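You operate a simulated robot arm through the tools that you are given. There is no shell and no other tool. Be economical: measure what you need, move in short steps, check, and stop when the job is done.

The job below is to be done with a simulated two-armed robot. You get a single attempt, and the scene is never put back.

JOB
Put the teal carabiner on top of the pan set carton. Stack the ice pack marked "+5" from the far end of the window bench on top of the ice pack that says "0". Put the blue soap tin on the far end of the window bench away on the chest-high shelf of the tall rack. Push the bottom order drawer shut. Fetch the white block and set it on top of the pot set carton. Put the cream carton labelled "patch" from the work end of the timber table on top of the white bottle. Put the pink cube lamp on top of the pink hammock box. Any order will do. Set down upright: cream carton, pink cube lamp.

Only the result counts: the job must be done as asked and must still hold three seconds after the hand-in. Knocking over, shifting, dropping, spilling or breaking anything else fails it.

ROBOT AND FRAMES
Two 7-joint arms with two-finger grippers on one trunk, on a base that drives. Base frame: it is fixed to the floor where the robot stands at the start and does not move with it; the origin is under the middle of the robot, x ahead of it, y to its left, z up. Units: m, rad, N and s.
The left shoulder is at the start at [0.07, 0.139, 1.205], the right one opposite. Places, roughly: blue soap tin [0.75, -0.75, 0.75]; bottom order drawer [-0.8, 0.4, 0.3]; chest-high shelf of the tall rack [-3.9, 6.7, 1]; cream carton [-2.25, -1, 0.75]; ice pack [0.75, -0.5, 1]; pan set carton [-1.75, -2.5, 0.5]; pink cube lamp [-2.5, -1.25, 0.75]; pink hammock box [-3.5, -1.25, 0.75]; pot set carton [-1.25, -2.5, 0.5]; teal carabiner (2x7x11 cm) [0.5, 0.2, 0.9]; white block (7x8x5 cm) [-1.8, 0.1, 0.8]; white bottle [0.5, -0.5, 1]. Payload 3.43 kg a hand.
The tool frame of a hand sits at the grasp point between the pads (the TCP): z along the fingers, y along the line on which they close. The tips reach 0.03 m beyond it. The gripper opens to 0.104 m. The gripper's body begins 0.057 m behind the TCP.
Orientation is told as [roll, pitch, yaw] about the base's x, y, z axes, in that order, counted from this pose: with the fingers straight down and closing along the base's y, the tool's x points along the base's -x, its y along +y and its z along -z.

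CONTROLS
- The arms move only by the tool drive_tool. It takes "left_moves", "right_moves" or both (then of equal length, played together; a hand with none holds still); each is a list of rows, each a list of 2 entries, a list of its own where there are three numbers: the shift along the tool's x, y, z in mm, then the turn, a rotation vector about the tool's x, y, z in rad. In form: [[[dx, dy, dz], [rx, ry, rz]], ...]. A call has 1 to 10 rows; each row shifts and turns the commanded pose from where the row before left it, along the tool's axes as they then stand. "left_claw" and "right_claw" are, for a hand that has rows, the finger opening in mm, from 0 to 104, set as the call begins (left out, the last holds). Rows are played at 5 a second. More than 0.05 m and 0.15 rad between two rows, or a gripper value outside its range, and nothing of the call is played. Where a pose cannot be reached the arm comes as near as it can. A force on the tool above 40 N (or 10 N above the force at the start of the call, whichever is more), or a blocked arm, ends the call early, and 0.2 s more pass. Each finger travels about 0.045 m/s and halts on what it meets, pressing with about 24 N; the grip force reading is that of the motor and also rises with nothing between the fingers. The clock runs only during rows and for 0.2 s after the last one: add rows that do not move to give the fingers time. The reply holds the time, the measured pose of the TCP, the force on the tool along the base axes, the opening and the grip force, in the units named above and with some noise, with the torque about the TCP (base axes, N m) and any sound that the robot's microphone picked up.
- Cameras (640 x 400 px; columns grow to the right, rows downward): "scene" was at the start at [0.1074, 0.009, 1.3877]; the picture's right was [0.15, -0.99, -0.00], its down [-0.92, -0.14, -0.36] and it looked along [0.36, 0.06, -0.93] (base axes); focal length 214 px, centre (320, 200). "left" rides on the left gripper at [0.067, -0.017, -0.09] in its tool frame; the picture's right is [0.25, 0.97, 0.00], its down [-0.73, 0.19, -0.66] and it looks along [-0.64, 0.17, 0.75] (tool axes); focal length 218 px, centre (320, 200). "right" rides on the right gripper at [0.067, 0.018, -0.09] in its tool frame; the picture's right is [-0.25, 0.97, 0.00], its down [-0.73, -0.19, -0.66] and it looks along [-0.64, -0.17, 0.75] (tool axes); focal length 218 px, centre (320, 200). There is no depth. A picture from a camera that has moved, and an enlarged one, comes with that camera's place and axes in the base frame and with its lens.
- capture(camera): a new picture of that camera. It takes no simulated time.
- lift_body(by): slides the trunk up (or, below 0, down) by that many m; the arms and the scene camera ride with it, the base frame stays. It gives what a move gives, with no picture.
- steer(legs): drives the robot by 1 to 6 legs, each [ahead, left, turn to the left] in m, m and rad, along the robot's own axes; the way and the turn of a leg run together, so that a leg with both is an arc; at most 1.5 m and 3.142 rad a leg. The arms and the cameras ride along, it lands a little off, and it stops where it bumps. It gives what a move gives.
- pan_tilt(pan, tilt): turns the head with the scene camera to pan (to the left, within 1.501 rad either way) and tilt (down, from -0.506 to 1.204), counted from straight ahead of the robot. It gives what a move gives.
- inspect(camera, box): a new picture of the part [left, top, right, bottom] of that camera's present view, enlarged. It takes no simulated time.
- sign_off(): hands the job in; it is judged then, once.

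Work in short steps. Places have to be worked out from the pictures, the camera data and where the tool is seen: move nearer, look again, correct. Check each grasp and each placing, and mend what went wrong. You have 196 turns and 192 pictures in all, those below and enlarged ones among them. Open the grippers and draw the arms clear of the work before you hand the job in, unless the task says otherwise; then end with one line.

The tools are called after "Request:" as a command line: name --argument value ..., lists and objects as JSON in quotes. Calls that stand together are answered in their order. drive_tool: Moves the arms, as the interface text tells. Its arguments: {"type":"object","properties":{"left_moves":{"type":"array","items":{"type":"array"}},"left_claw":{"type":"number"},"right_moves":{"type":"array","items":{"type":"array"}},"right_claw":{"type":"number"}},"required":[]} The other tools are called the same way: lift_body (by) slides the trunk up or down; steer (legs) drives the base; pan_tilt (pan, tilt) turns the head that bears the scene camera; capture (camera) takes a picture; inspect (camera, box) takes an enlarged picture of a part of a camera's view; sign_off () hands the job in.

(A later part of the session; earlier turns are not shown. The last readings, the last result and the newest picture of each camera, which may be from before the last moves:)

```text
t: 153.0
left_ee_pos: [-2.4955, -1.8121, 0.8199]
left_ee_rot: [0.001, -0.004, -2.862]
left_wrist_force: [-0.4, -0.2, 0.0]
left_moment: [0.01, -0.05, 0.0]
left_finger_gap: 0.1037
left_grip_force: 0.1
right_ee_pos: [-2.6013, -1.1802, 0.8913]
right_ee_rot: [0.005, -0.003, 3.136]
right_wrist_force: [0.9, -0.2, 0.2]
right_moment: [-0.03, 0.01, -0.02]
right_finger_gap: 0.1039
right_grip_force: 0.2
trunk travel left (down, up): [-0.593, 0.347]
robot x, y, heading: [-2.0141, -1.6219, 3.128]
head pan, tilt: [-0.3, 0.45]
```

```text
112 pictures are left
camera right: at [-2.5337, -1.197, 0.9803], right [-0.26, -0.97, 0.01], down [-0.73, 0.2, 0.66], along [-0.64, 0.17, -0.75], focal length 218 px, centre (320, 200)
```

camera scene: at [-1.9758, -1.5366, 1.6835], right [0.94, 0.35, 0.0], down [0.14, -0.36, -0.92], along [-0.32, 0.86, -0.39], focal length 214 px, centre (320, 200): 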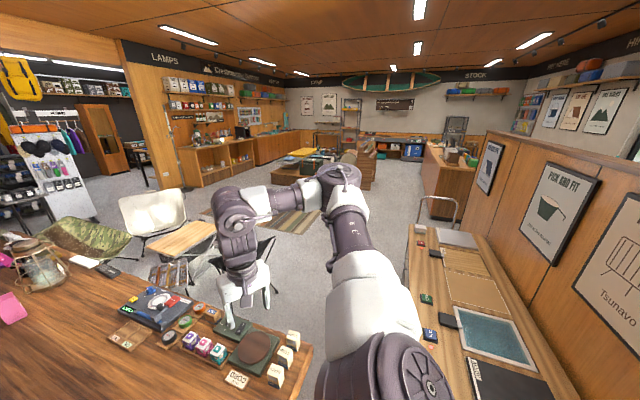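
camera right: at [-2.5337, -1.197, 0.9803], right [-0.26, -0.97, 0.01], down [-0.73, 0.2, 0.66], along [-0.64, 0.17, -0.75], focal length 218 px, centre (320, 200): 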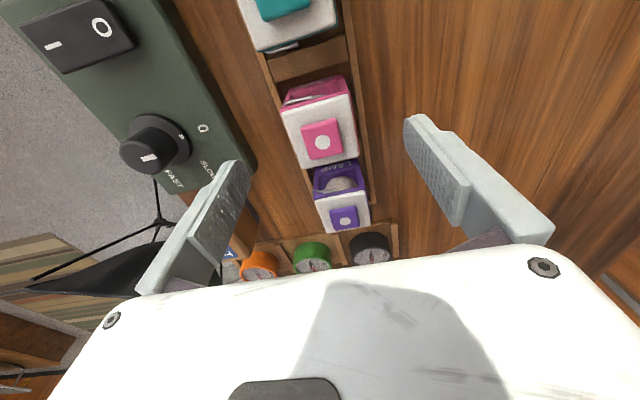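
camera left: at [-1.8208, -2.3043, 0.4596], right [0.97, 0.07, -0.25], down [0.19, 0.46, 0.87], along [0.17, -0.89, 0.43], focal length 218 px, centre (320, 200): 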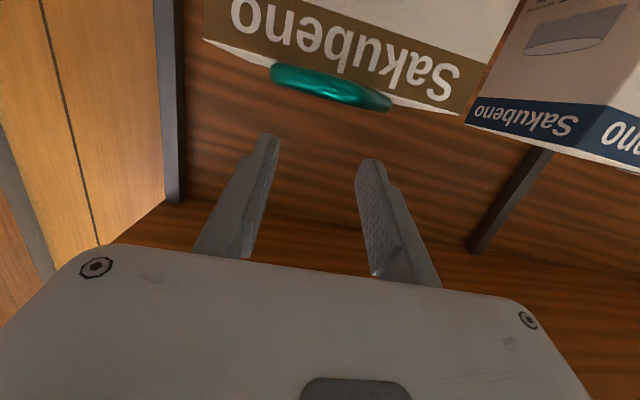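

Centred. Narrow to 80 mm, lower 0.076 and grip.

Request:
drive_tool --right_moves '[[[0, 0, 0], [0, 0, 0]], [[0, 0, 0], [0, 0, 0]]]' --right_claw 80

Request:
lift_body --by -0.075

Request:
drive_tool --right_moves '[[[0, 0, 0], [0, 0, 0]], [[0, 0, 0], [0, 0, 0]], [[0, 0, 0], [0, 0, 0]], [[0, 0, 0], [0, 0, 0]]]' --right_claw 20

Request:
capture --camera "right"

```text
t: 153.6
left_ee_pos: [-2.4947, -1.8111, 0.8208]
left_ee_rot: [0.0, -0.004, -2.863]
left_wrist_force: [0.5, 1.1, -0.2]
left_moment: [0.03, 0.01, -0.02]
left_finger_gap: 0.1039
left_grip_force: 0.1
right_ee_pos: [-2.6009, -1.1788, 0.8919]
right_ee_rot: [0.005, -0.004, 3.135]
right_wrist_force: [-0.4, -0.3, 0.3]
right_moment: [0.01, 0.0, 0.01]
right_finger_gap: 0.0801
right_grip_force: 0.0
trunk travel left (down, up): [-0.593, 0.347]
robot x, y, heading: [-2.0135, -1.6207, 3.133]
head pan, tilt: [-0.3, 0.45]
```

```text
t: 154.4
left_ee_pos: [-2.4948, -1.813, 0.757]
left_ee_rot: [-0.003, -0.003, -2.862]
left_wrist_force: [0.1, 0.1, -0.3]
left_moment: [-0.01, 0.02, 0.02]
left_finger_gap: 0.104
left_grip_force: 0.0
right_ee_pos: [-2.5998, -1.1782, 0.8346]
right_ee_rot: [0.0, -0.01, 3.128]
right_wrist_force: [6.7, -0.7, 9.8]
right_moment: [0.38, -0.32, -0.11]
right_finger_gap: 0.0774
right_grip_force: 0.1
trunk travel left (down, up): [-0.531, 0.409]
robot x, y, heading: [-2.0099, -1.6204, 3.132]
head pan, tilt: [-0.3, 0.45]
stopped: the force on the tool passed its limit at 44 N (the readings are from after the stop); the commanded pose is now the measured one
```

```text
t: 155.5
left_ee_pos: [-2.4959, -1.8127, 0.7586]
left_ee_rot: [0.0, -0.002, -2.861]
left_wrist_force: [0.5, 0.0, 0.9]
left_moment: [-0.04, 0.03, -0.01]
left_finger_gap: 0.104
left_grip_force: 0.1
right_ee_pos: [-2.6018, -1.1834, 0.8316]
right_ee_rot: [0.009, -0.003, 3.141]
right_wrist_force: [0.2, -6.7, -0.8]
right_moment: [1.7, -0.43, -0.33]
right_finger_gap: 0.062
right_grip_force: 44.7
trunk travel left (down, up): [-0.531, 0.409]
robot x, y, heading: [-2.0112, -1.6257, 3.134]
head pan, tilt: [-0.3, 0.45]
stopped in row 4 (right hand): the force on the tool passed its limit at 41 N (the readings are from after the stop); the commanded pose is now the measured one
```

```text
111 pictures are left
camera right: at [-2.5343, -1.2005, 0.9213], right [-0.26, -0.97, 0.01], down [-0.73, 0.2, 0.66], along [-0.64, 0.16, -0.75], focal length 218 px, centre (320, 200)
```

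right: 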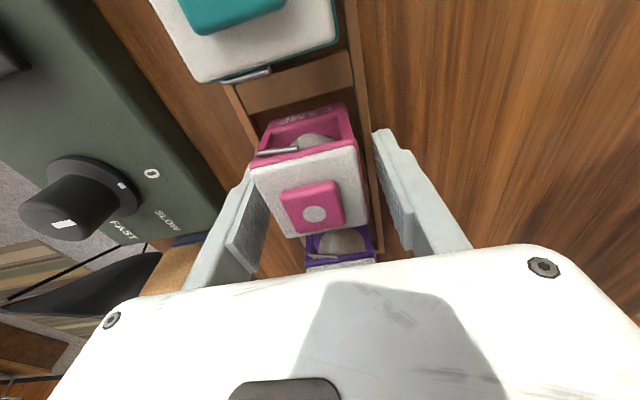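

The fingertips met the tray's rim (~0.80) and closed on it. Open, rise 12 mm so the tips are above the rim, and close on the cube.

Request:
drive_tool --right_moves '[[[0, 0, 0], [0, 0, 0]], [[0, 0, 0], [0, 0, 0]], [[0, 3, -12], [0, 0, 0]], [[0, 0, 0], [0, 0, 0]]]' --right_claw 80

Request:
inspect --camera "right" --box '[160, 60, 480, 270]'

```text
t: 156.5
left_ee_pos: [-2.4953, -1.8123, 0.7579]
left_ee_rot: [0.001, -0.004, -2.863]
left_wrist_force: [-0.4, 0.0, 0.1]
left_moment: [0.0, 0.02, 0.01]
left_finger_gap: 0.1039
left_grip_force: 0.0
right_ee_pos: [-2.6012, -1.1826, 0.8439]
right_ee_rot: [0.009, -0.003, 3.138]
right_wrist_force: [-0.1, 0.9, 0.4]
right_moment: [-0.01, 0.02, -0.02]
right_finger_gap: 0.0801
right_grip_force: 0.0
trunk travel left (down, up): [-0.531, 0.409]
robot x, y, heading: [-2.0138, -1.6245, 3.132]
head pan, tilt: [-0.3, 0.45]
```

```text
1.90 times, centred on (320, 165) of right
camera zoom: at [-2.5341, -1.2012, 0.9323], right [-0.26, -0.97, 0.01], down [-0.73, 0.2, 0.66], along [-0.64, 0.16, -0.75], focal length 416 px, centre (320, 267)
```

zoom: 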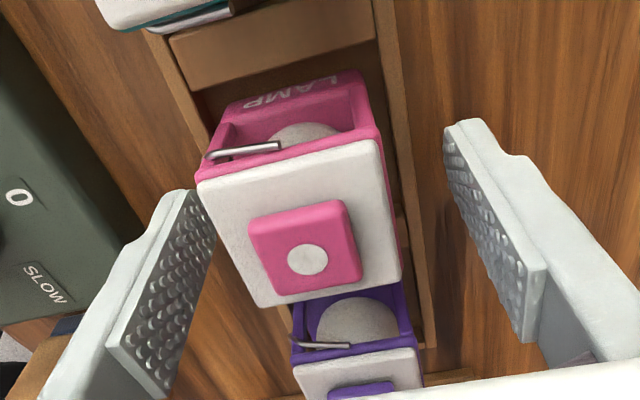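

Tips are now above the rim and centred on the cube. Close.

Request:
drive_tool --right_moves '[[[0, 0, 0], [0, 0, 0]], [[0, 0, 0], [0, 0, 0]], [[0, 0, 0], [0, 0, 0]], [[0, 0, 0], [0, 0, 0]]]' --right_claw 30

Request:
inspect --camera "right" --box '[160, 60, 480, 270]'

```text
t: 157.5
left_ee_pos: [-2.495, -1.8126, 0.758]
left_ee_rot: [0.0, -0.002, -2.862]
left_wrist_force: [0.3, 0.5, -0.8]
left_moment: [-0.02, 0.01, 0.0]
left_finger_gap: 0.1041
left_grip_force: 0.0
right_ee_pos: [-2.6023, -1.1824, 0.8431]
right_ee_rot: [0.009, -0.004, 3.138]
right_wrist_force: [1.1, 3.1, -0.3]
right_moment: [0.59, -0.12, 0.49]
right_finger_gap: 0.0617
right_grip_force: 44.9
trunk travel left (down, up): [-0.531, 0.409]
robot x, y, heading: [-2.0118, -1.6242, 3.135]
head pan, tilt: [-0.3, 0.45]
```

```text
1.90 times, centred on (320, 165) of right
camera zoom: at [-2.5343, -1.2006, 0.932], right [-0.26, -0.97, 0.01], down [-0.73, 0.2, 0.66], along [-0.64, 0.16, -0.75], focal length 416 px, centre (320, 267)
```

zoom: 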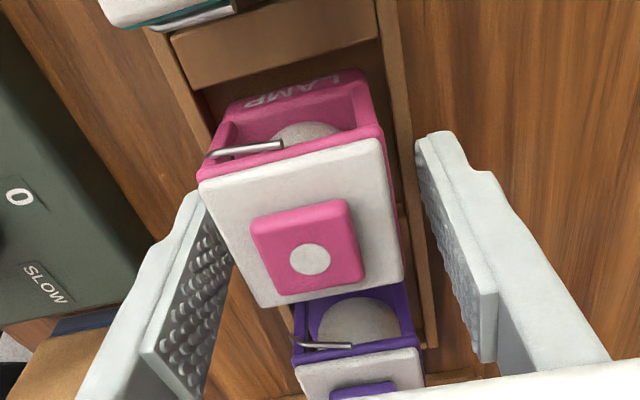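

61.7 mm matches the tray width rather than the ~50 mm cube: the right finger is on the rail. Open a little, rise 12 mm more, and close again.

Request:
drive_tool --right_moves '[[[0, 0, 0], [0, 0, 0]], [[0, 0, 0], [0, 0, 0]], [[0, 0, -12], [0, 0, 0]], [[0, 0, 0], [0, 0, 0]]]' --right_claw 76

Request:
drive_tool --right_moves '[[[0, 0, 0], [0, 0, 0]], [[0, 0, 0], [0, 0, 0]], [[0, 0, 0], [0, 0, 0]], [[0, 0, 0], [0, 0, 0]]]' --right_claw 35

Request:
inspect --camera "right" --box '[160, 60, 480, 270]'

```text
t: 158.5
left_ee_pos: [-2.4949, -1.8138, 0.7573]
left_ee_rot: [-0.001, -0.001, -2.862]
left_wrist_force: [0.8, -0.1, 0.5]
left_moment: [-0.01, -0.01, 0.0]
left_finger_gap: 0.1039
left_grip_force: 0.0
right_ee_pos: [-2.6015, -1.1821, 0.8559]
right_ee_rot: [0.009, -0.002, 3.136]
right_wrist_force: [0.6, -0.5, 1.0]
right_moment: [0.02, 0.0, 0.0]
right_finger_gap: 0.076
right_grip_force: 0.1
trunk travel left (down, up): [-0.531, 0.409]
robot x, y, heading: [-2.0109, -1.6239, 3.134]
head pan, tilt: [-0.3, 0.45]
```

```text
t: 159.5
left_ee_pos: [-2.4964, -1.8137, 0.758]
left_ee_rot: [-0.001, -0.003, -2.862]
left_wrist_force: [0.5, 1.0, 0.4]
left_moment: [-0.01, 0.0, -0.01]
left_finger_gap: 0.104
left_grip_force: 0.0
right_ee_pos: [-2.601, -1.1843, 0.8543]
right_ee_rot: [0.01, -0.003, 3.137]
right_wrist_force: [0.3, 0.0, 0.8]
right_moment: [-0.01, 0.03, -0.01]
right_finger_gap: 0.0413
right_grip_force: 24.1
trunk travel left (down, up): [-0.531, 0.409]
robot x, y, heading: [-2.0136, -1.6232, 3.132]
head pan, tilt: [-0.3, 0.45]
```

```text
1.90 times, centred on (320, 165) of right
camera zoom: at [-2.5343, -1.2014, 0.944], right [-0.26, -0.97, 0.01], down [-0.73, 0.2, 0.66], along [-0.64, 0.16, -0.75], focal length 416 px, centre (320, 267)
```

zoom: 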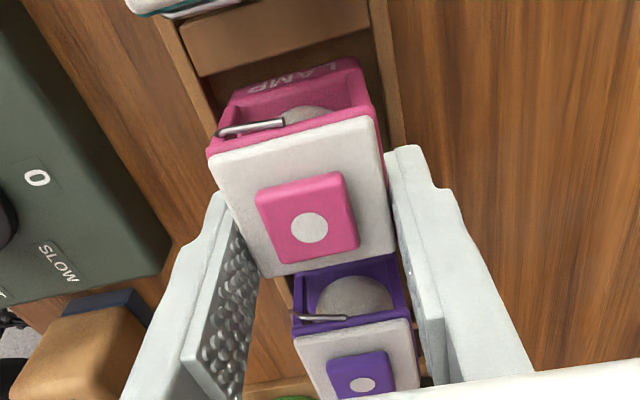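

Now gripping the cube (41 mm). Lift 0.15 and check.

Request:
lift_body --by 0.2

Request:
capture --camera "right"

```text
t: 161.7
left_ee_pos: [-2.4954, -1.813, 0.958]
left_ee_rot: [0.0, -0.002, -2.863]
left_wrist_force: [-0.4, 0.3, 0.6]
left_moment: [-0.02, -0.04, 0.01]
left_finger_gap: 0.1041
left_grip_force: 0.1
right_ee_pos: [-2.6025, -1.1837, 1.0548]
right_ee_rot: [0.008, -0.002, 3.138]
right_wrist_force: [0.0, -0.1, -1.0]
right_moment: [0.01, 0.01, -0.02]
right_finger_gap: 0.0414
right_grip_force: 23.9
trunk travel left (down, up): [-0.731, 0.209]
robot x, y, heading: [-2.0122, -1.6232, 3.128]
head pan, tilt: [-0.3, 0.45]
```

```text
107 pictures are left
camera right: at [-2.5346, -1.2013, 1.1439], right [-0.26, -0.97, 0.01], down [-0.73, 0.2, 0.66], along [-0.64, 0.16, -0.75], focal length 218 px, centre (320, 200)
```

right: 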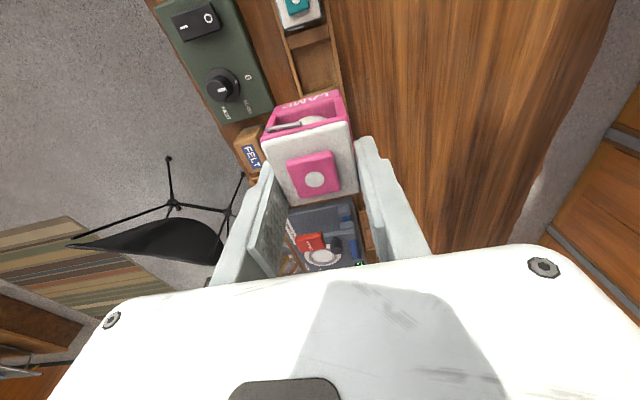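

Lamp lifted. Slide left .18 into the aisle and go ahead .8 along the table, then look at the hammock box.

Request:
steer --legs '[[0, 0.18, 0.01], [0.8, 0, 0]]'

Request:
capture --camera "scene"

Request:
capture --camera "right"

```text
t: 167.1
left_ee_pos: [-3.3044, -2.0124, 0.9594]
left_ee_rot: [0.0, -0.003, -2.843]
left_wrist_force: [0.1, 0.1, -0.1]
left_moment: [0.01, 0.0, -0.02]
left_finger_gap: 0.1039
left_grip_force: 0.1
right_ee_pos: [-3.4217, -1.3846, 1.0553]
right_ee_rot: [0.008, -0.003, -3.125]
right_wrist_force: [1.4, -0.6, -0.8]
right_moment: [-0.01, -0.01, -0.01]
right_finger_gap: 0.0413
right_grip_force: 24.3
trunk travel left (down, up): [-0.731, 0.209]
robot x, y, heading: [-2.8195, -1.8119, -3.129]
head pan, tilt: [-0.3, 0.45]
```

```text
106 pictures are left
camera scene: at [-2.9613, -1.787, 1.4768], right [0.28, 0.96, 0.0], down [0.42, -0.12, -0.9], along [-0.86, 0.26, -0.44], focal length 214 px, centre (320, 200)
```

scene: 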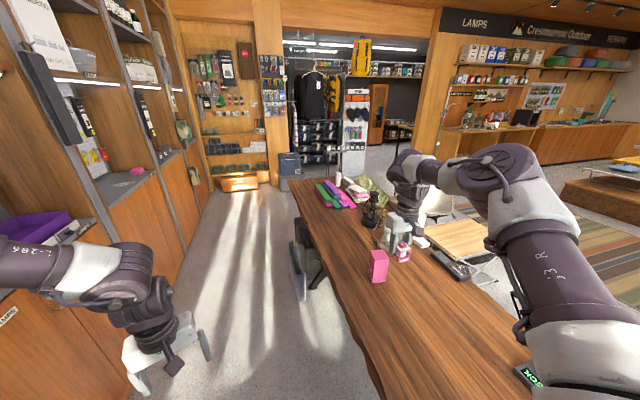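

```text
105 pictures are left
camera right: at [-3.3546, -1.4011, 1.1443], right [-0.24, -0.97, 0.01], down [-0.73, 0.19, 0.66], along [-0.64, 0.15, -0.75], focal length 218 px, centre (320, 200)
```

right: 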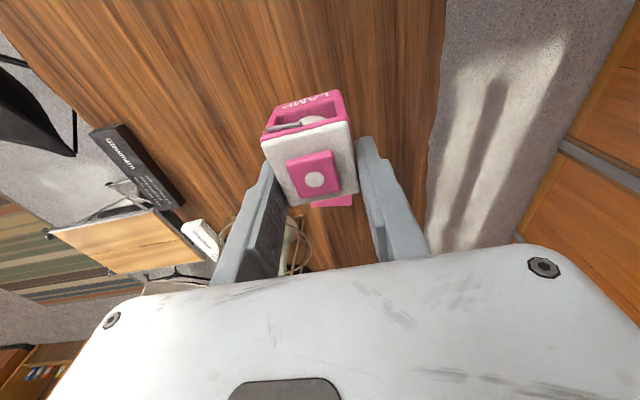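

Request:
inspect --camera "scene" --box '[330, 200, 450, 300]'

Request:
pan_tilt --pan 0.7 --tilt 0.7

Request:
capture --camera "scene"

```text
4.00 times, centred on (390, 250) of scene
camera zoom: at [-2.9613, -1.787, 1.4768], right [0.28, 0.96, 0.0], down [0.42, -0.12, -0.9], along [-0.86, 0.26, -0.44], focal length 858 px, centre (40, 0)
```

zoom: 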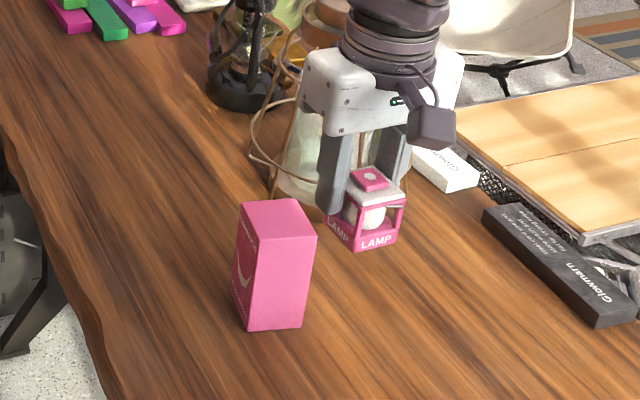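

```text
t: 168.4
left_ee_pos: [-3.3046, -2.0112, 0.9582]
left_ee_rot: [0.0, -0.004, -2.844]
left_wrist_force: [-1.0, -0.5, 0.4]
left_moment: [0.01, -0.03, -0.04]
left_finger_gap: 0.1039
left_grip_force: 0.1
right_ee_pos: [-3.4234, -1.3845, 1.0566]
right_ee_rot: [0.008, -0.002, -3.127]
right_wrist_force: [0.3, -0.9, -1.4]
right_moment: [0.01, 0.01, -0.04]
right_finger_gap: 0.0411
right_grip_force: 24.2
trunk travel left (down, up): [-0.731, 0.209]
robot x, y, heading: [-2.8264, -1.8142, -3.137]
head pan, tilt: [0.7, 0.7]
```

```text
103 pictures are left
camera scene: at [-2.9384, -1.8686, 1.4545], right [-0.65, 0.76, 0.0], down [0.49, 0.42, -0.76], along [-0.58, -0.5, -0.64], focal length 214 px, centre (320, 200)
```

scene: 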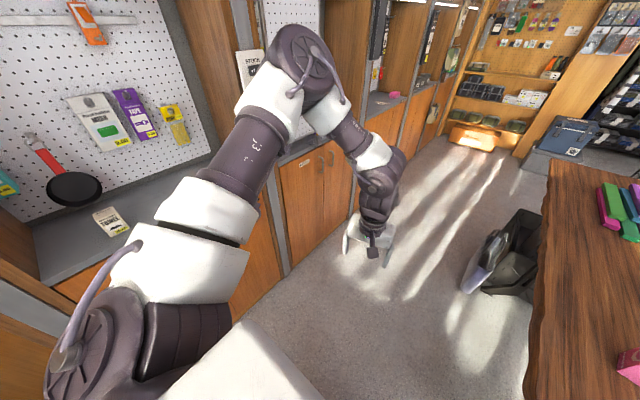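

Hammock box top ≈0.89–0.90, centred about (-3.55,-1.355). I'll shift the hand aside a little so its camera sees the box for a second bearing.

Request:
drive_tool --right_moves '[[[0, -35, 0], [0, 0, 0]], [[0, -35, 0], [0, 0, 0]]]'

Request:
capture --camera "right"

```text
t: 169.0
left_ee_pos: [-3.3045, -2.0102, 0.9577]
left_ee_rot: [0.002, -0.001, -2.843]
left_wrist_force: [0.2, -0.3, -0.3]
left_moment: [-0.02, 0.0, 0.01]
left_finger_gap: 0.1039
left_grip_force: 0.0
right_ee_pos: [-3.4185, -1.3182, 1.0516]
right_ee_rot: [0.011, -0.006, -3.125]
right_wrist_force: [0.2, -0.6, -0.7]
right_moment: [-0.02, -0.01, -0.02]
right_finger_gap: 0.0412
right_grip_force: 24.8
right hand out of reach, approached as far as the arm can: row 2
trunk travel left (down, up): [-0.731, 0.209]
robot x, y, heading: [-2.8292, -1.8145, -3.129]
head pan, tilt: [0.7, 0.7]
```

```text
102 pictures are left
camera right: at [-3.3501, -1.3336, 1.1399], right [-0.24, -0.97, 0.01], down [-0.73, 0.19, 0.66], along [-0.64, 0.15, -0.75], focal length 218 px, centre (320, 200)
```

right: 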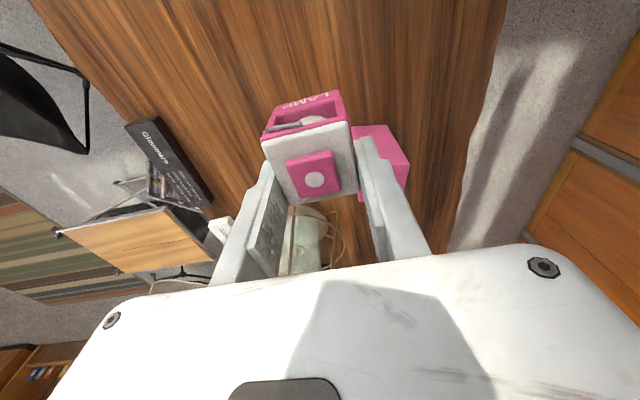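

Request:
inspect --camera "right" --box '[330, 100, 430, 220]'

```text
3.33 times, centred on (380, 160) of right
camera zoom: at [-3.3501, -1.3336, 1.1399], right [-0.24, -0.97, 0.01], down [-0.73, 0.19, 0.66], along [-0.64, 0.15, -0.75], focal length 728 px, centre (120, 333)
```

zoom: 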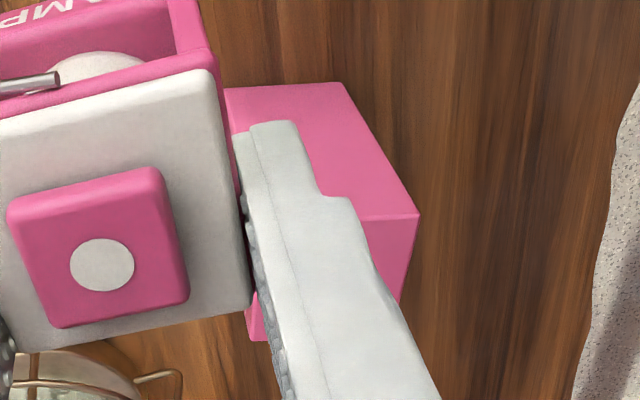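

From the hand camera the box top is centred at ≈(-3.547,-1.381), z≈0.895. Move the lamp over it.

Request:
drive_tool --right_moves '[[[0, 32, 0], [0, 0, 0]], [[0, 31, 0], [0, 0, 0]]]'

Request:
steer --legs '[[0.125, 0, 0]]'

Request:
pan_tilt --pan -0.5 --tilt 0.55

Request:
inspect --camera "scene" --box '[220, 140, 380, 260]'

```text
t: 169.6
left_ee_pos: [-3.3042, -2.0113, 0.9579]
left_ee_rot: [0.0, -0.003, -2.843]
left_wrist_force: [0.0, -0.4, 0.7]
left_moment: [-0.01, 0.03, 0.0]
left_finger_gap: 0.1038
left_grip_force: 0.0
right_ee_pos: [-3.4162, -1.381, 1.053]
right_ee_rot: [0.009, -0.003, -3.126]
right_wrist_force: [0.8, -0.3, -0.6]
right_moment: [0.01, -0.01, 0.01]
right_finger_gap: 0.0415
right_grip_force: 24.1
trunk travel left (down, up): [-0.731, 0.209]
robot x, y, heading: [-2.825, -1.8114, -3.125]
head pan, tilt: [0.7, 0.7]
```

```text
t: 170.9
left_ee_pos: [-3.4281, -2.0119, 0.9591]
left_ee_rot: [0.0, -0.006, -2.845]
left_wrist_force: [-0.1, 0.5, -0.7]
left_moment: [-0.01, 0.03, 0.05]
left_finger_gap: 0.1041
left_grip_force: 0.1
right_ee_pos: [-3.54, -1.3804, 1.055]
right_ee_rot: [0.009, -0.006, -3.131]
right_wrist_force: [0.3, -0.7, -1.0]
right_moment: [-0.02, 0.03, 0.0]
right_finger_gap: 0.0412
right_grip_force: 24.1
trunk travel left (down, up): [-0.731, 0.209]
robot x, y, heading: [-2.9508, -1.8173, -3.129]
head pan, tilt: [0.7, 0.7]
```

```text
t: 172.3
left_ee_pos: [-3.429, -2.0121, 0.9581]
left_ee_rot: [-0.001, -0.002, -2.846]
left_wrist_force: [-0.5, -0.3, -0.2]
left_moment: [-0.01, 0.01, -0.05]
left_finger_gap: 0.1038
left_grip_force: 0.1
right_ee_pos: [-3.5417, -1.3796, 1.0524]
right_ee_rot: [0.009, -0.003, -3.13]
right_wrist_force: [0.1, -0.1, -1.6]
right_moment: [0.02, 0.02, -0.01]
right_finger_gap: 0.0413
right_grip_force: 23.8
trunk travel left (down, up): [-0.731, 0.209]
robot x, y, heading: [-2.9497, -1.8104, -3.135]
head pan, tilt: [-0.499, 0.55]
```

```text
3.33 times, centred on (300, 200) of scene
camera zoom: at [-3.0778, -1.7721, 1.4676], right [0.47, 0.88, 0.0], down [0.46, -0.25, -0.85], along [-0.75, 0.4, -0.52], focal length 715 px, centre (387, 200)
```

zoom: 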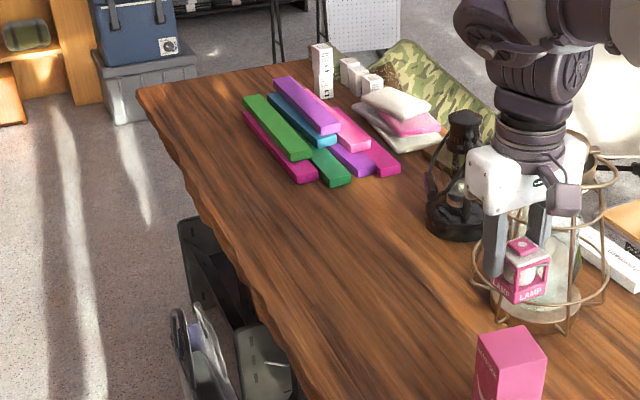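

Alignment agrees within millimetres; nudge 5 mm further, lower 0.07, and check.

Request:
drive_tool --right_moves '[[[-6, 1, 0], [0, 0, 0]]]'

Request:
lift_body --by -0.07

Request:
inspect --camera "scene" --box '[280, 140, 400, 240]'

```text
t: 172.7
left_ee_pos: [-3.4297, -2.0118, 0.9579]
left_ee_rot: [0.001, -0.001, -2.846]
left_wrist_force: [-0.7, 0.0, 0.6]
left_moment: [0.01, 0.0, 0.01]
left_finger_gap: 0.1045
left_grip_force: 0.1
right_ee_pos: [-3.5482, -1.379, 1.0527]
right_ee_rot: [0.008, -0.002, -3.129]
right_wrist_force: [-0.1, 0.8, -1.7]
right_moment: [-0.01, 0.0, -0.01]
right_finger_gap: 0.0414
right_grip_force: 23.7
trunk travel left (down, up): [-0.731, 0.209]
robot x, y, heading: [-2.9494, -1.8168, -3.137]
head pan, tilt: [-0.499, 0.55]
```

```text
t: 173.7
left_ee_pos: [-3.4277, -2.0112, 0.8879]
left_ee_rot: [0.0, -0.002, -2.845]
left_wrist_force: [0.1, -0.8, 0.8]
left_moment: [-0.01, 0.02, 0.02]
left_finger_gap: 0.104
left_grip_force: 0.1
right_ee_pos: [-3.5467, -1.3802, 0.9834]
right_ee_rot: [0.009, -0.004, -3.129]
right_wrist_force: [0.3, 0.3, -0.9]
right_moment: [0.01, 0.01, 0.02]
right_finger_gap: 0.041
right_grip_force: 23.8
trunk travel left (down, up): [-0.661, 0.279]
robot x, y, heading: [-2.952, -1.8153, -3.133]
head pan, tilt: [-0.499, 0.55]
```

```text
4.00 times, centred on (340, 190) of scene
camera zoom: at [-3.0774, -1.7722, 1.3977], right [0.47, 0.88, 0.0], down [0.46, -0.25, -0.85], along [-0.75, 0.4, -0.52], focal length 858 px, centre (240, 240)
```

zoom: 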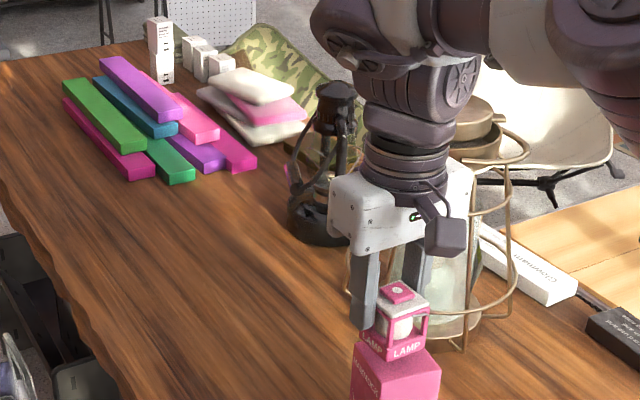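

Looks centred, just above the box. Creep down to contact.

Request:
drive_tool --right_moves '[[[0, 0, 4], [0, 0, 0]], [[0, 0, 4], [0, 0, 0]], [[0, 0, 2], [0, 0, 0]]]'

Request:
drive_tool --right_moves '[[[0, 0, 2], [0, 0, 0]], [[0, 0, 2], [0, 0, 0]]]'

Request:
inspect --camera "scene" --box '[300, 190, 400, 260]'

```text
t: 174.5
left_ee_pos: [-3.4293, -2.0122, 0.8888]
left_ee_rot: [0.0, -0.003, -2.845]
left_wrist_force: [-0.4, 0.2, 0.8]
left_moment: [0.0, -0.03, 0.01]
left_finger_gap: 0.104
left_grip_force: 0.1
right_ee_pos: [-3.5481, -1.3797, 0.9727]
right_ee_rot: [0.009, -0.004, -3.13]
right_wrist_force: [0.1, -0.1, -0.4]
right_moment: [0.01, 0.02, 0.01]
right_finger_gap: 0.0414
right_grip_force: 23.5
trunk travel left (down, up): [-0.661, 0.279]
robot x, y, heading: [-2.9457, -1.811, -3.135]
head pan, tilt: [-0.499, 0.55]
```

```text
t: 175.1
left_ee_pos: [-3.4272, -2.0127, 0.8875]
left_ee_rot: [0.001, -0.002, -2.844]
left_wrist_force: [0.0, -0.1, 0.2]
left_moment: [-0.04, -0.05, 0.0]
left_finger_gap: 0.1041
left_grip_force: 0.0
right_ee_pos: [-3.547, -1.3811, 0.9703]
right_ee_rot: [0.008, -0.005, -3.129]
right_wrist_force: [0.0, -0.1, -1.0]
right_moment: [-0.01, -0.01, -0.01]
right_finger_gap: 0.0415
right_grip_force: 23.6
trunk travel left (down, up): [-0.661, 0.279]
robot x, y, heading: [-2.9469, -1.8135, -3.134]
head pan, tilt: [-0.499, 0.55]
```

```text
5.71 times, centred on (350, 225) of scene
camera zoom: at [-3.0775, -1.7721, 1.3976], right [0.47, 0.88, 0.0], down [0.46, -0.25, -0.85], along [-0.75, 0.4, -0.52], focal length 1226 px, centre (149, 57)
```

zoom: 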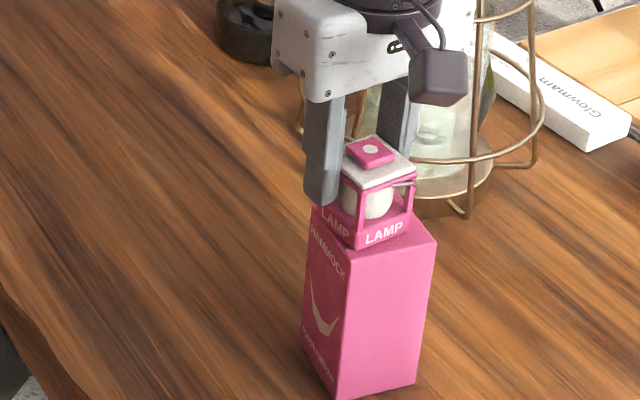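

Request:
drive_tool --right_moves '[[[0, 0, 1.5], [0, 0, 0]], [[0, 0, 1.5], [0, 0, 0]], [[0, 0, 1], [0, 0, 0]]]'

Request:
drive_tool --right_moves '[[[0, 0, 1.5], [0, 0, 0]], [[0, 0, 1.5], [0, 0, 0]]]'

```text
t: 175.9
left_ee_pos: [-3.4271, -2.0113, 0.8887]
left_ee_rot: [-0.002, -0.004, -2.845]
left_wrist_force: [0.5, 0.4, -0.2]
left_moment: [0.02, -0.01, 0.01]
left_finger_gap: 0.104
left_grip_force: 0.1
right_ee_pos: [-3.5462, -1.3811, 0.9689]
right_ee_rot: [0.006, -0.011, -3.13]
right_wrist_force: [-2.6, 3.0, 20.8]
right_moment: [0.05, -0.34, 0.08]
right_finger_gap: 0.0409
right_grip_force: 23.7
trunk travel left (down, up): [-0.661, 0.279]
robot x, y, heading: [-2.9508, -1.8122, -3.132]
head pan, tilt: [-0.499, 0.55]
```

```text
t: 176.5
left_ee_pos: [-3.4284, -2.0126, 0.888]
left_ee_rot: [-0.002, -0.004, -2.844]
left_wrist_force: [0.3, -0.6, -0.5]
left_moment: [-0.01, -0.02, 0.01]
left_finger_gap: 0.1039
left_grip_force: 0.1
right_ee_pos: [-3.5444, -1.3828, 0.9645]
right_ee_rot: [0.007, -0.008, -3.129]
right_wrist_force: [-4.7, 4.2, 23.8]
right_moment: [0.06, 0.12, 0.01]
right_finger_gap: 0.0415
right_grip_force: 24.5
trunk travel left (down, up): [-0.661, 0.279]
robot x, y, heading: [-2.9483, -1.8147, -3.133]
head pan, tilt: [-0.499, 0.55]
```

Contact is firm (24 N). Open gently and look before rising.

Request:
drive_tool --right_moves '[[[0, 0, -1.5], [0, 0, 0]], [[0, 0, 0], [0, 0, 0]], [[0, 0, 0], [0, 0, 0]]]' --right_claw 60

Request:
drive_tool --right_moves '[[[0, 0, -15], [0, 0, 0]], [[0, 0, -25], [0, 0, 0]], [[0, 0, -40], [0, 0, 0]], [[0, 0, -40], [0, 0, 0]]]'

Request:
inspect --camera "scene" --box '[300, 190, 400, 260]'

```text
t: 177.3
left_ee_pos: [-3.4288, -2.0125, 0.8881]
left_ee_rot: [-0.001, -0.003, -2.845]
left_wrist_force: [0.0, 0.8, -0.4]
left_moment: [-0.01, -0.01, -0.02]
left_finger_gap: 0.1041
left_grip_force: 0.1
right_ee_pos: [-3.5457, -1.3811, 0.9632]
right_ee_rot: [0.007, -0.002, -3.13]
right_wrist_force: [0.2, -0.4, -0.6]
right_moment: [-0.01, -0.04, 0.0]
right_finger_gap: 0.06
right_grip_force: 0.0
trunk travel left (down, up): [-0.661, 0.279]
robot x, y, heading: [-2.9484, -1.8122, -3.131]
head pan, tilt: [-0.499, 0.55]
```

```text
t: 178.3
left_ee_pos: [-3.4274, -2.0128, 0.8884]
left_ee_rot: [0.0, -0.003, -2.844]
left_wrist_force: [-0.6, -0.6, 0.8]
left_moment: [0.05, -0.02, 0.03]
left_finger_gap: 0.1039
left_grip_force: 0.0
right_ee_pos: [-3.5194, -1.3823, 1.0737]
right_ee_rot: [0.008, -0.009, -3.129]
right_wrist_force: [0.0, 0.1, 0.6]
right_moment: [0.01, 0.03, -0.05]
right_finger_gap: 0.0599
right_grip_force: 0.2
right hand out of reach, approached as far as the arm can: row 3, 4
trunk travel left (down, up): [-0.661, 0.279]
robot x, y, heading: [-2.9485, -1.8171, -3.134]
head pan, tilt: [-0.499, 0.55]
```

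```text
5.71 times, centred on (350, 225) of scene
camera zoom: at [-3.0751, -1.773, 1.3979], right [0.47, 0.88, 0.0], down [0.46, -0.25, -0.85], along [-0.75, 0.4, -0.52], focal length 1226 px, centre (149, 57)
```

zoom: 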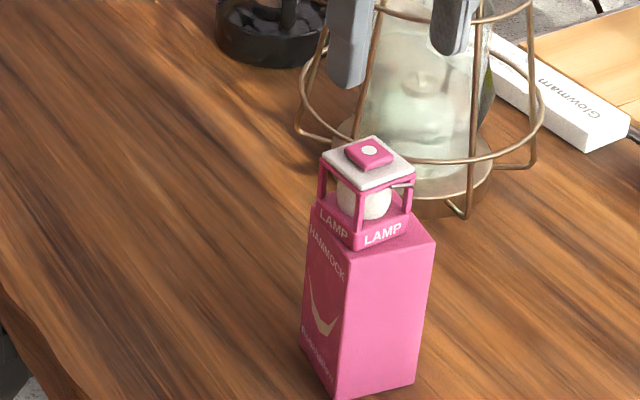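

Lamp done. Next the PATCH carton: raise, reverse along the aisle back to the table's work end, and view it from the right hand camera.

Request:
lift_body --by 0.15

Request:
steer --legs '[[-1.0, 0, 0], [0, -0.18, 0]]'

Request:
capture --camera "right"

```text
t: 180.1
left_ee_pos: [-3.4285, -2.0118, 1.0388]
left_ee_rot: [0.001, -0.002, -2.845]
left_wrist_force: [-0.3, -0.5, 0.4]
left_moment: [-0.04, 0.0, 0.04]
left_finger_gap: 0.104
left_grip_force: 0.1
right_ee_pos: [-3.5222, -1.3805, 1.2216]
right_ee_rot: [0.008, -0.006, -3.129]
right_wrist_force: [1.0, -0.1, 0.3]
right_moment: [0.02, 0.02, 0.0]
right_finger_gap: 0.0601
right_grip_force: 0.1
trunk travel left (down, up): [-0.811, 0.129]
robot x, y, heading: [-2.9521, -1.8142, -3.131]
head pan, tilt: [-0.499, 0.55]
```

```text
t: 186.4
left_ee_pos: [-2.4213, -1.8333, 1.0382]
left_ee_rot: [-0.002, -0.002, -2.871]
left_wrist_force: [0.4, 0.6, 0.4]
left_moment: [0.04, 0.02, 0.0]
left_finger_gap: 0.104
left_grip_force: 0.0
right_ee_pos: [-2.4986, -1.1999, 1.2235]
right_ee_rot: [0.005, -0.008, 3.13]
right_wrist_force: [0.8, 0.0, 0.2]
right_moment: [0.06, -0.03, 0.01]
right_finger_gap: 0.0603
right_grip_force: 0.0
trunk travel left (down, up): [-0.811, 0.129]
robot x, y, heading: [-1.9378, -1.6464, 3.119]
head pan, tilt: [-0.499, 0.55]
```

```text
96 pictures are left
camera right: at [-2.4311, -1.2181, 1.3122], right [-0.27, -0.96, 0.01], down [-0.72, 0.2, 0.66], along [-0.64, 0.17, -0.75], focal length 218 px, centre (320, 200)
```

right: 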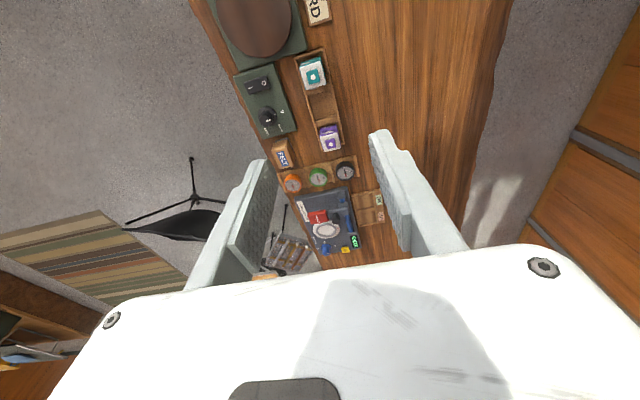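

Back 0.22 so the hand comes over the cartons.

Request:
steer --legs '[[-0.14, 0, 0]]'

Request:
capture --camera "right"

```text
t: 187.7
left_ee_pos: [-2.2822, -1.8326, 1.0363]
left_ee_rot: [0.002, -0.001, -2.872]
left_wrist_force: [-0.1, 0.8, 0.5]
left_moment: [-0.02, 0.0, 0.0]
left_finger_gap: 0.1042
left_grip_force: 0.1
right_ee_pos: [-2.3602, -1.1988, 1.2205]
right_ee_rot: [0.01, -0.004, 3.128]
right_wrist_force: [0.4, 0.1, -0.3]
right_moment: [0.01, -0.02, 0.02]
right_finger_gap: 0.06
right_grip_force: 0.1
trunk travel left (down, up): [-0.811, 0.129]
robot x, y, heading: [-1.7968, -1.648, 3.124]
head pan, tilt: [-0.499, 0.55]
```

```text
95 pictures are left
camera right: at [-2.2919, -1.2167, 1.3097], right [-0.27, -0.96, 0.01], down [-0.72, 0.21, 0.66], along [-0.64, 0.17, -0.75], focal length 218 px, centre (320, 200)
```

right: 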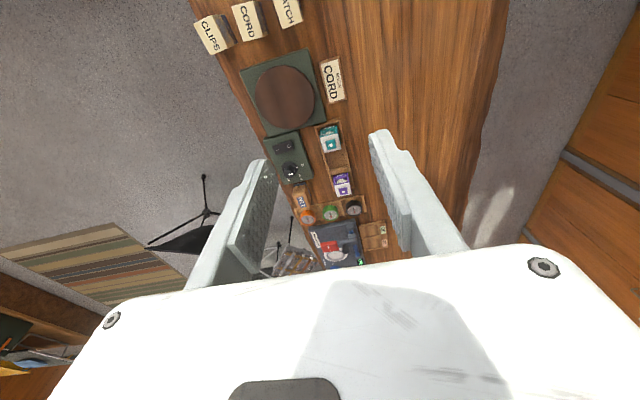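

PATCH ≈(-2.286,-1.175); cartons are 6.8 cm apart with narrow gaps. I'd rather grip along x: test turning the wrist by +90°.

Request:
drive_tool --right_moves '[[[0, 0, 0], [0, 0, -0.145]], [[0, 0, 0], [0, 0, -0.145]], [[0, 0, 0], [0, 0, -0.145]], [[0, 0, 0], [0, 0, -0.145]], [[0, 0, 0], [0, 0, -0.145]], [[0, 0, 0], [0, 0, -0.145]], [[0, 0, 0], [0, 0, -0.145]], [[0, 0, 0], [0, 0, -0.145]], [[0, 0, 0], [0, 0, -0.145]], [[0, 0, 0], [0, 0, -0.145]]]' --right_claw 90

```text
t: 189.9
left_ee_pos: [-2.2793, -1.8318, 1.0374]
left_ee_rot: [-0.001, 0.0, -2.871]
left_wrist_force: [0.9, 0.1, 0.2]
left_moment: [0.03, -0.03, 0.0]
left_finger_gap: 0.104
left_grip_force: 0.0
right_ee_pos: [-2.3558, -1.1986, 1.2236]
right_ee_rot: [-0.007, -0.011, -1.702]
right_wrist_force: [0.2, 0.5, 0.8]
right_moment: [0.01, 0.01, -0.01]
right_finger_gap: 0.0902
right_grip_force: 0.1
trunk travel left (down, up): [-0.811, 0.129]
robot x, y, heading: [-1.7965, -1.6477, 3.123]
head pan, tilt: [-0.499, 0.55]
```

Full 90° is available. Finish the turn, move over PATCH and look.

Request:
drive_tool --right_moves '[[[0, 0, 0], [0, 0, -0.131]], [[12, 35, 0], [0, 0, 0]], [[12, 35, 0], [0, 0, 0]]]'

Request:
lift_body --by -0.18

Request:
capture --camera "right"

```text
t: 190.7
left_ee_pos: [-2.2769, -1.831, 1.0397]
left_ee_rot: [0.001, -0.004, -2.871]
left_wrist_force: [0.4, 0.1, 0.2]
left_moment: [0.01, 0.02, 0.0]
left_finger_gap: 0.1038
left_grip_force: 0.1
right_ee_pos: [-2.2842, -1.1719, 1.2203]
right_ee_rot: [-0.012, -0.01, -1.571]
right_wrist_force: [0.2, -0.4, -0.7]
right_moment: [0.03, -0.03, 0.02]
right_finger_gap: 0.0899
right_grip_force: 0.1
trunk travel left (down, up): [-0.811, 0.129]
robot x, y, heading: [-1.7909, -1.6413, 3.128]
head pan, tilt: [-0.499, 0.55]
```

```text
t: 192.7
left_ee_pos: [-2.2805, -1.8323, 0.8585]
left_ee_rot: [0.0, -0.003, -2.871]
left_wrist_force: [0.8, 0.0, 0.5]
left_moment: [0.03, -0.01, 0.04]
left_finger_gap: 0.1042
left_grip_force: 0.1
right_ee_pos: [-2.2886, -1.1718, 1.0397]
right_ee_rot: [-0.006, -0.009, -1.574]
right_wrist_force: [0.8, 0.4, -0.1]
right_moment: [0.02, 0.0, 0.02]
right_finger_gap: 0.0901
right_grip_force: 0.0
trunk travel left (down, up): [-0.631, 0.309]
robot x, y, heading: [-1.793, -1.6427, 3.121]
head pan, tilt: [-0.499, 0.55]
```

```text
94 pictures are left
camera right: at [-2.2697, -1.1058, 1.1279], right [0.97, -0.26, -0.01], down [-0.19, -0.72, 0.66], along [-0.17, -0.64, -0.75], focal length 218 px, centre (320, 200)
```

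right: 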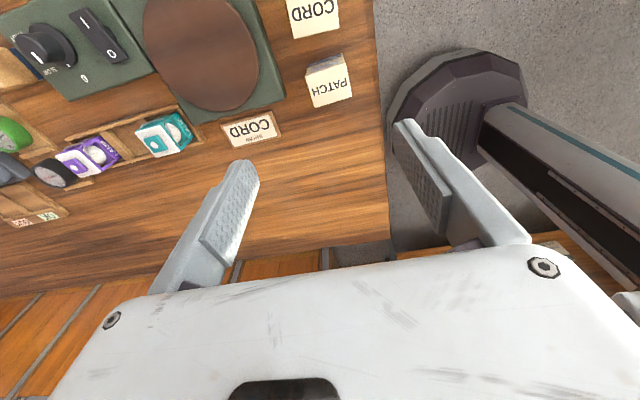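

PATCH top at ≈(-2.278,-1.178). Correct by (9,-6) mm, lower to just above, and check.

Request:
drive_tool --right_moves '[[[-6, 10, 0], [0, 0, 0]]]'

Request:
lift_body --by -0.13

Request:
capture --camera "right"

```text
t: 193.1
left_ee_pos: [-2.279, -1.8324, 0.8587]
left_ee_rot: [0.0, -0.003, -2.871]
left_wrist_force: [0.7, 0.1, -0.5]
left_moment: [-0.01, 0.0, -0.02]
left_finger_gap: 0.104
left_grip_force: 0.0
right_ee_pos: [-2.2778, -1.1793, 1.0393]
right_ee_rot: [-0.008, -0.007, -1.573]
right_wrist_force: [-0.6, 0.1, 0.7]
right_moment: [0.01, 0.0, 0.0]
right_finger_gap: 0.0902
right_grip_force: 0.0
trunk travel left (down, up): [-0.631, 0.309]
robot x, y, heading: [-1.7939, -1.6467, 3.117]
head pan, tilt: [-0.499, 0.55]
```

```text
t: 194.7
left_ee_pos: [-2.2797, -1.8317, 0.7278]
left_ee_rot: [0.0, -0.004, -2.871]
left_wrist_force: [-0.1, 0.2, -1.2]
left_moment: [0.0, 0.0, -0.01]
left_finger_gap: 0.104
left_grip_force: 0.1
right_ee_pos: [-2.2776, -1.1784, 0.9107]
right_ee_rot: [-0.006, -0.008, -1.573]
right_wrist_force: [-0.5, 0.2, 0.1]
right_moment: [0.04, 0.02, 0.0]
right_finger_gap: 0.09
right_grip_force: 0.1
trunk travel left (down, up): [-0.501, 0.439]
robot x, y, heading: [-1.7985, -1.6492, 3.125]
head pan, tilt: [-0.499, 0.55]
```

```text
93 pictures are left
camera right: at [-2.259, -1.1123, 0.9982], right [0.97, -0.26, -0.01], down [-0.19, -0.72, 0.66], along [-0.17, -0.64, -0.75], focal length 218 px, centre (320, 200)
```

right: 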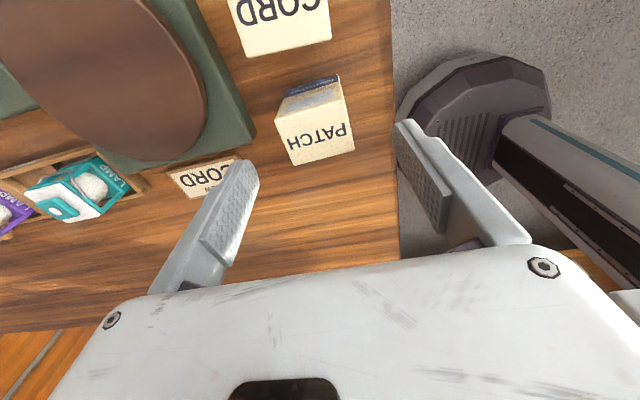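

Centred. Lower 0.072 and grip.

Request:
lift_body --by -0.072

Request:
drive_tool --right_moves '[[[0, 0, 0], [0, 0, 0]], [[0, 0, 0], [0, 0, 0]], [[0, 0, 0], [0, 0, 0]], [[0, 0, 0], [0, 0, 0]], [[0, 0, 0], [0, 0, 0]]]' --right_claw 25

Request:
capture --camera "right"

```text
t: 195.8
left_ee_pos: [-2.2799, -1.8308, 0.655]
left_ee_rot: [0.002, -0.003, -2.872]
left_wrist_force: [-0.4, 0.5, 0.2]
left_moment: [-0.02, -0.01, -0.01]
left_finger_gap: 0.1041
left_grip_force: 0.1
right_ee_pos: [-2.2767, -1.1784, 0.8378]
right_ee_rot: [-0.008, -0.008, -1.573]
right_wrist_force: [0.7, -0.2, 0.7]
right_moment: [0.02, -0.01, 0.04]
right_finger_gap: 0.09
right_grip_force: 0.0
trunk travel left (down, up): [-0.429, 0.511]
robot x, y, heading: [-1.7966, -1.6482, 3.122]
head pan, tilt: [-0.499, 0.55]
```

```text
t: 197.0
left_ee_pos: [-2.2796, -1.8318, 0.6562]
left_ee_rot: [0.0, -0.001, -2.871]
left_wrist_force: [0.0, -0.7, 0.5]
left_moment: [-0.05, 0.02, 0.02]
left_finger_gap: 0.104
left_grip_force: 0.0
right_ee_pos: [-2.2776, -1.1798, 0.837]
right_ee_rot: [-0.009, -0.009, -1.574]
right_wrist_force: [0.7, -0.2, 0.4]
right_moment: [0.0, 0.02, 0.0]
right_finger_gap: 0.0443
right_grip_force: 23.9
trunk travel left (down, up): [-0.429, 0.511]
robot x, y, heading: [-1.7937, -1.6475, 3.129]
head pan, tilt: [-0.499, 0.55]
```

```text
92 pictures are left
camera right: at [-2.2592, -1.1121, 0.9259], right [0.97, -0.26, 0.0], down [-0.19, -0.72, 0.66], along [-0.17, -0.64, -0.75], focal length 218 px, centre (320, 200)
```

right: 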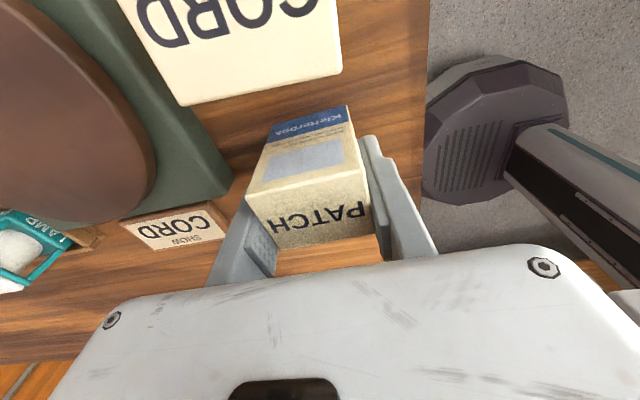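

PATCH gripped (44 mm). Lift, reverse out of the aisle, turn towards the window bench area.

Request:
lift_body --by 0.4

Request:
steer --legs '[[-1.5, 0, 0], [0, 0, -1.55], [1.3, 0, 0]]'

Request:
capture --camera "right"

```text
t: 200.8
left_ee_pos: [-2.2803, -1.8323, 1.0568]
left_ee_rot: [0.0, -0.003, -2.87]
left_wrist_force: [-0.6, 0.9, -0.1]
left_moment: [0.02, 0.05, -0.01]
left_finger_gap: 0.1039
left_grip_force: 0.0
right_ee_pos: [-2.277, -1.1787, 1.2372]
right_ee_rot: [-0.007, -0.009, -1.575]
right_wrist_force: [0.0, 0.4, -1.1]
right_moment: [0.02, 0.0, -0.02]
right_finger_gap: 0.0442
right_grip_force: 23.9
trunk travel left (down, up): [-0.829, 0.111]
robot x, y, heading: [-1.7979, -1.6465, 3.121]
head pan, tilt: [-0.499, 0.55]
```

```text
t: 205.7
left_ee_pos: [-1.3076, -1.8482, 1.0526]
left_ee_rot: [0.003, 0.004, -2.858]
left_wrist_force: [-0.4, 0.5, -0.1]
left_moment: [-0.03, -0.08, 0.02]
left_finger_gap: 0.104
left_grip_force: 0.1
right_ee_pos: [-1.3189, -1.2002, 1.2347]
right_ee_rot: [-0.012, -0.013, -1.539]
right_wrist_force: [-0.5, -0.3, -1.3]
right_moment: [0.0, -0.07, -0.01]
right_finger_gap: 0.0441
right_grip_force: 23.7
trunk travel left (down, up): [-0.829, 0.111]
robot x, y, heading: [-0.818, -1.6596, 3.137]
head pan, tilt: [-0.499, 0.55]
stopped in leg 1: the robot was blocked; the commanded pose is now the measured one
```

```text
91 pictures are left
camera right: at [-1.3019, -1.1318, 1.3226], right [0.97, -0.22, -0.01], down [-0.16, -0.73, 0.67], along [-0.15, -0.65, -0.74], focal length 218 px, centre (320, 200)
```

right: 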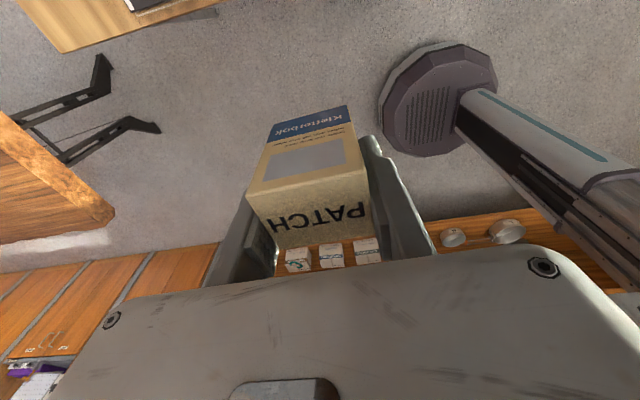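

The right arm met the partition/locker end. Ease forward, shift 0.22 towards the kitchen side, and then reverse.

Request:
steer --legs '[[0.08, 0, 0], [0, 0.24, 0], [-0.6, 0, 0]]'

Request:
pan_tilt --pan -1.3 --tilt 0.5

Request:
capture --camera "scene"

```text
t: 211.1
left_ee_pos: [-0.7871, -2.0964, 1.0553]
left_ee_rot: [0.001, -0.002, -2.883]
left_wrist_force: [0.3, -0.7, -0.7]
left_moment: [-0.04, 0.01, 0.01]
left_finger_gap: 0.1039
left_grip_force: 0.0
right_ee_pos: [-0.783, -1.4488, 1.2392]
right_ee_rot: [-0.019, -0.012, -1.564]
right_wrist_force: [-0.2, 0.6, -1.2]
right_moment: [0.03, -0.01, -0.01]
right_finger_gap: 0.0443
right_grip_force: 24.4
trunk travel left (down, up): [-0.829, 0.111]
robot x, y, heading: [-0.2949, -1.9154, 3.115]
head pan, tilt: [-0.499, 0.55]
```

```text
t: 212.3
left_ee_pos: [-0.786, -2.097, 1.0564]
left_ee_rot: [-0.001, -0.002, -2.882]
left_wrist_force: [-0.2, 0.5, 0.0]
left_moment: [0.0, 0.0, -0.02]
left_finger_gap: 0.1037
left_grip_force: 0.0
right_ee_pos: [-0.7802, -1.4485, 1.2394]
right_ee_rot: [-0.019, -0.012, -1.565]
right_wrist_force: [0.2, -0.1, -0.2]
right_moment: [0.02, 0.0, -0.02]
right_finger_gap: 0.0441
right_grip_force: 23.7
trunk travel left (down, up): [-0.829, 0.111]
robot x, y, heading: [-0.3004, -1.9138, 3.114]
head pan, tilt: [-1.3, 0.499]
```

```text
90 pictures are left
camera scene: at [-0.3702, -1.8275, 1.5702], right [0.97, 0.24, 0.0], down [0.12, -0.46, -0.88], along [-0.21, 0.85, -0.48], focal length 214 px, centre (320, 200)
```

scene: 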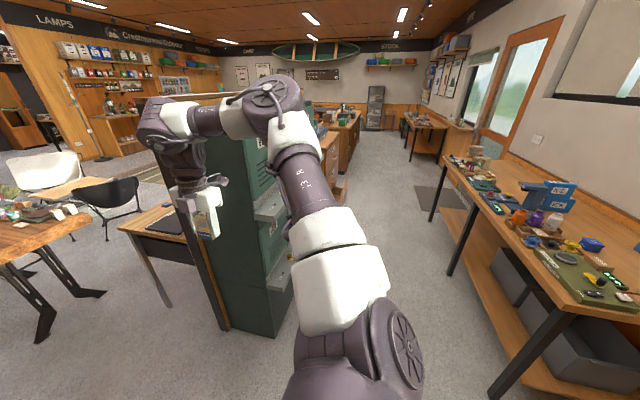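

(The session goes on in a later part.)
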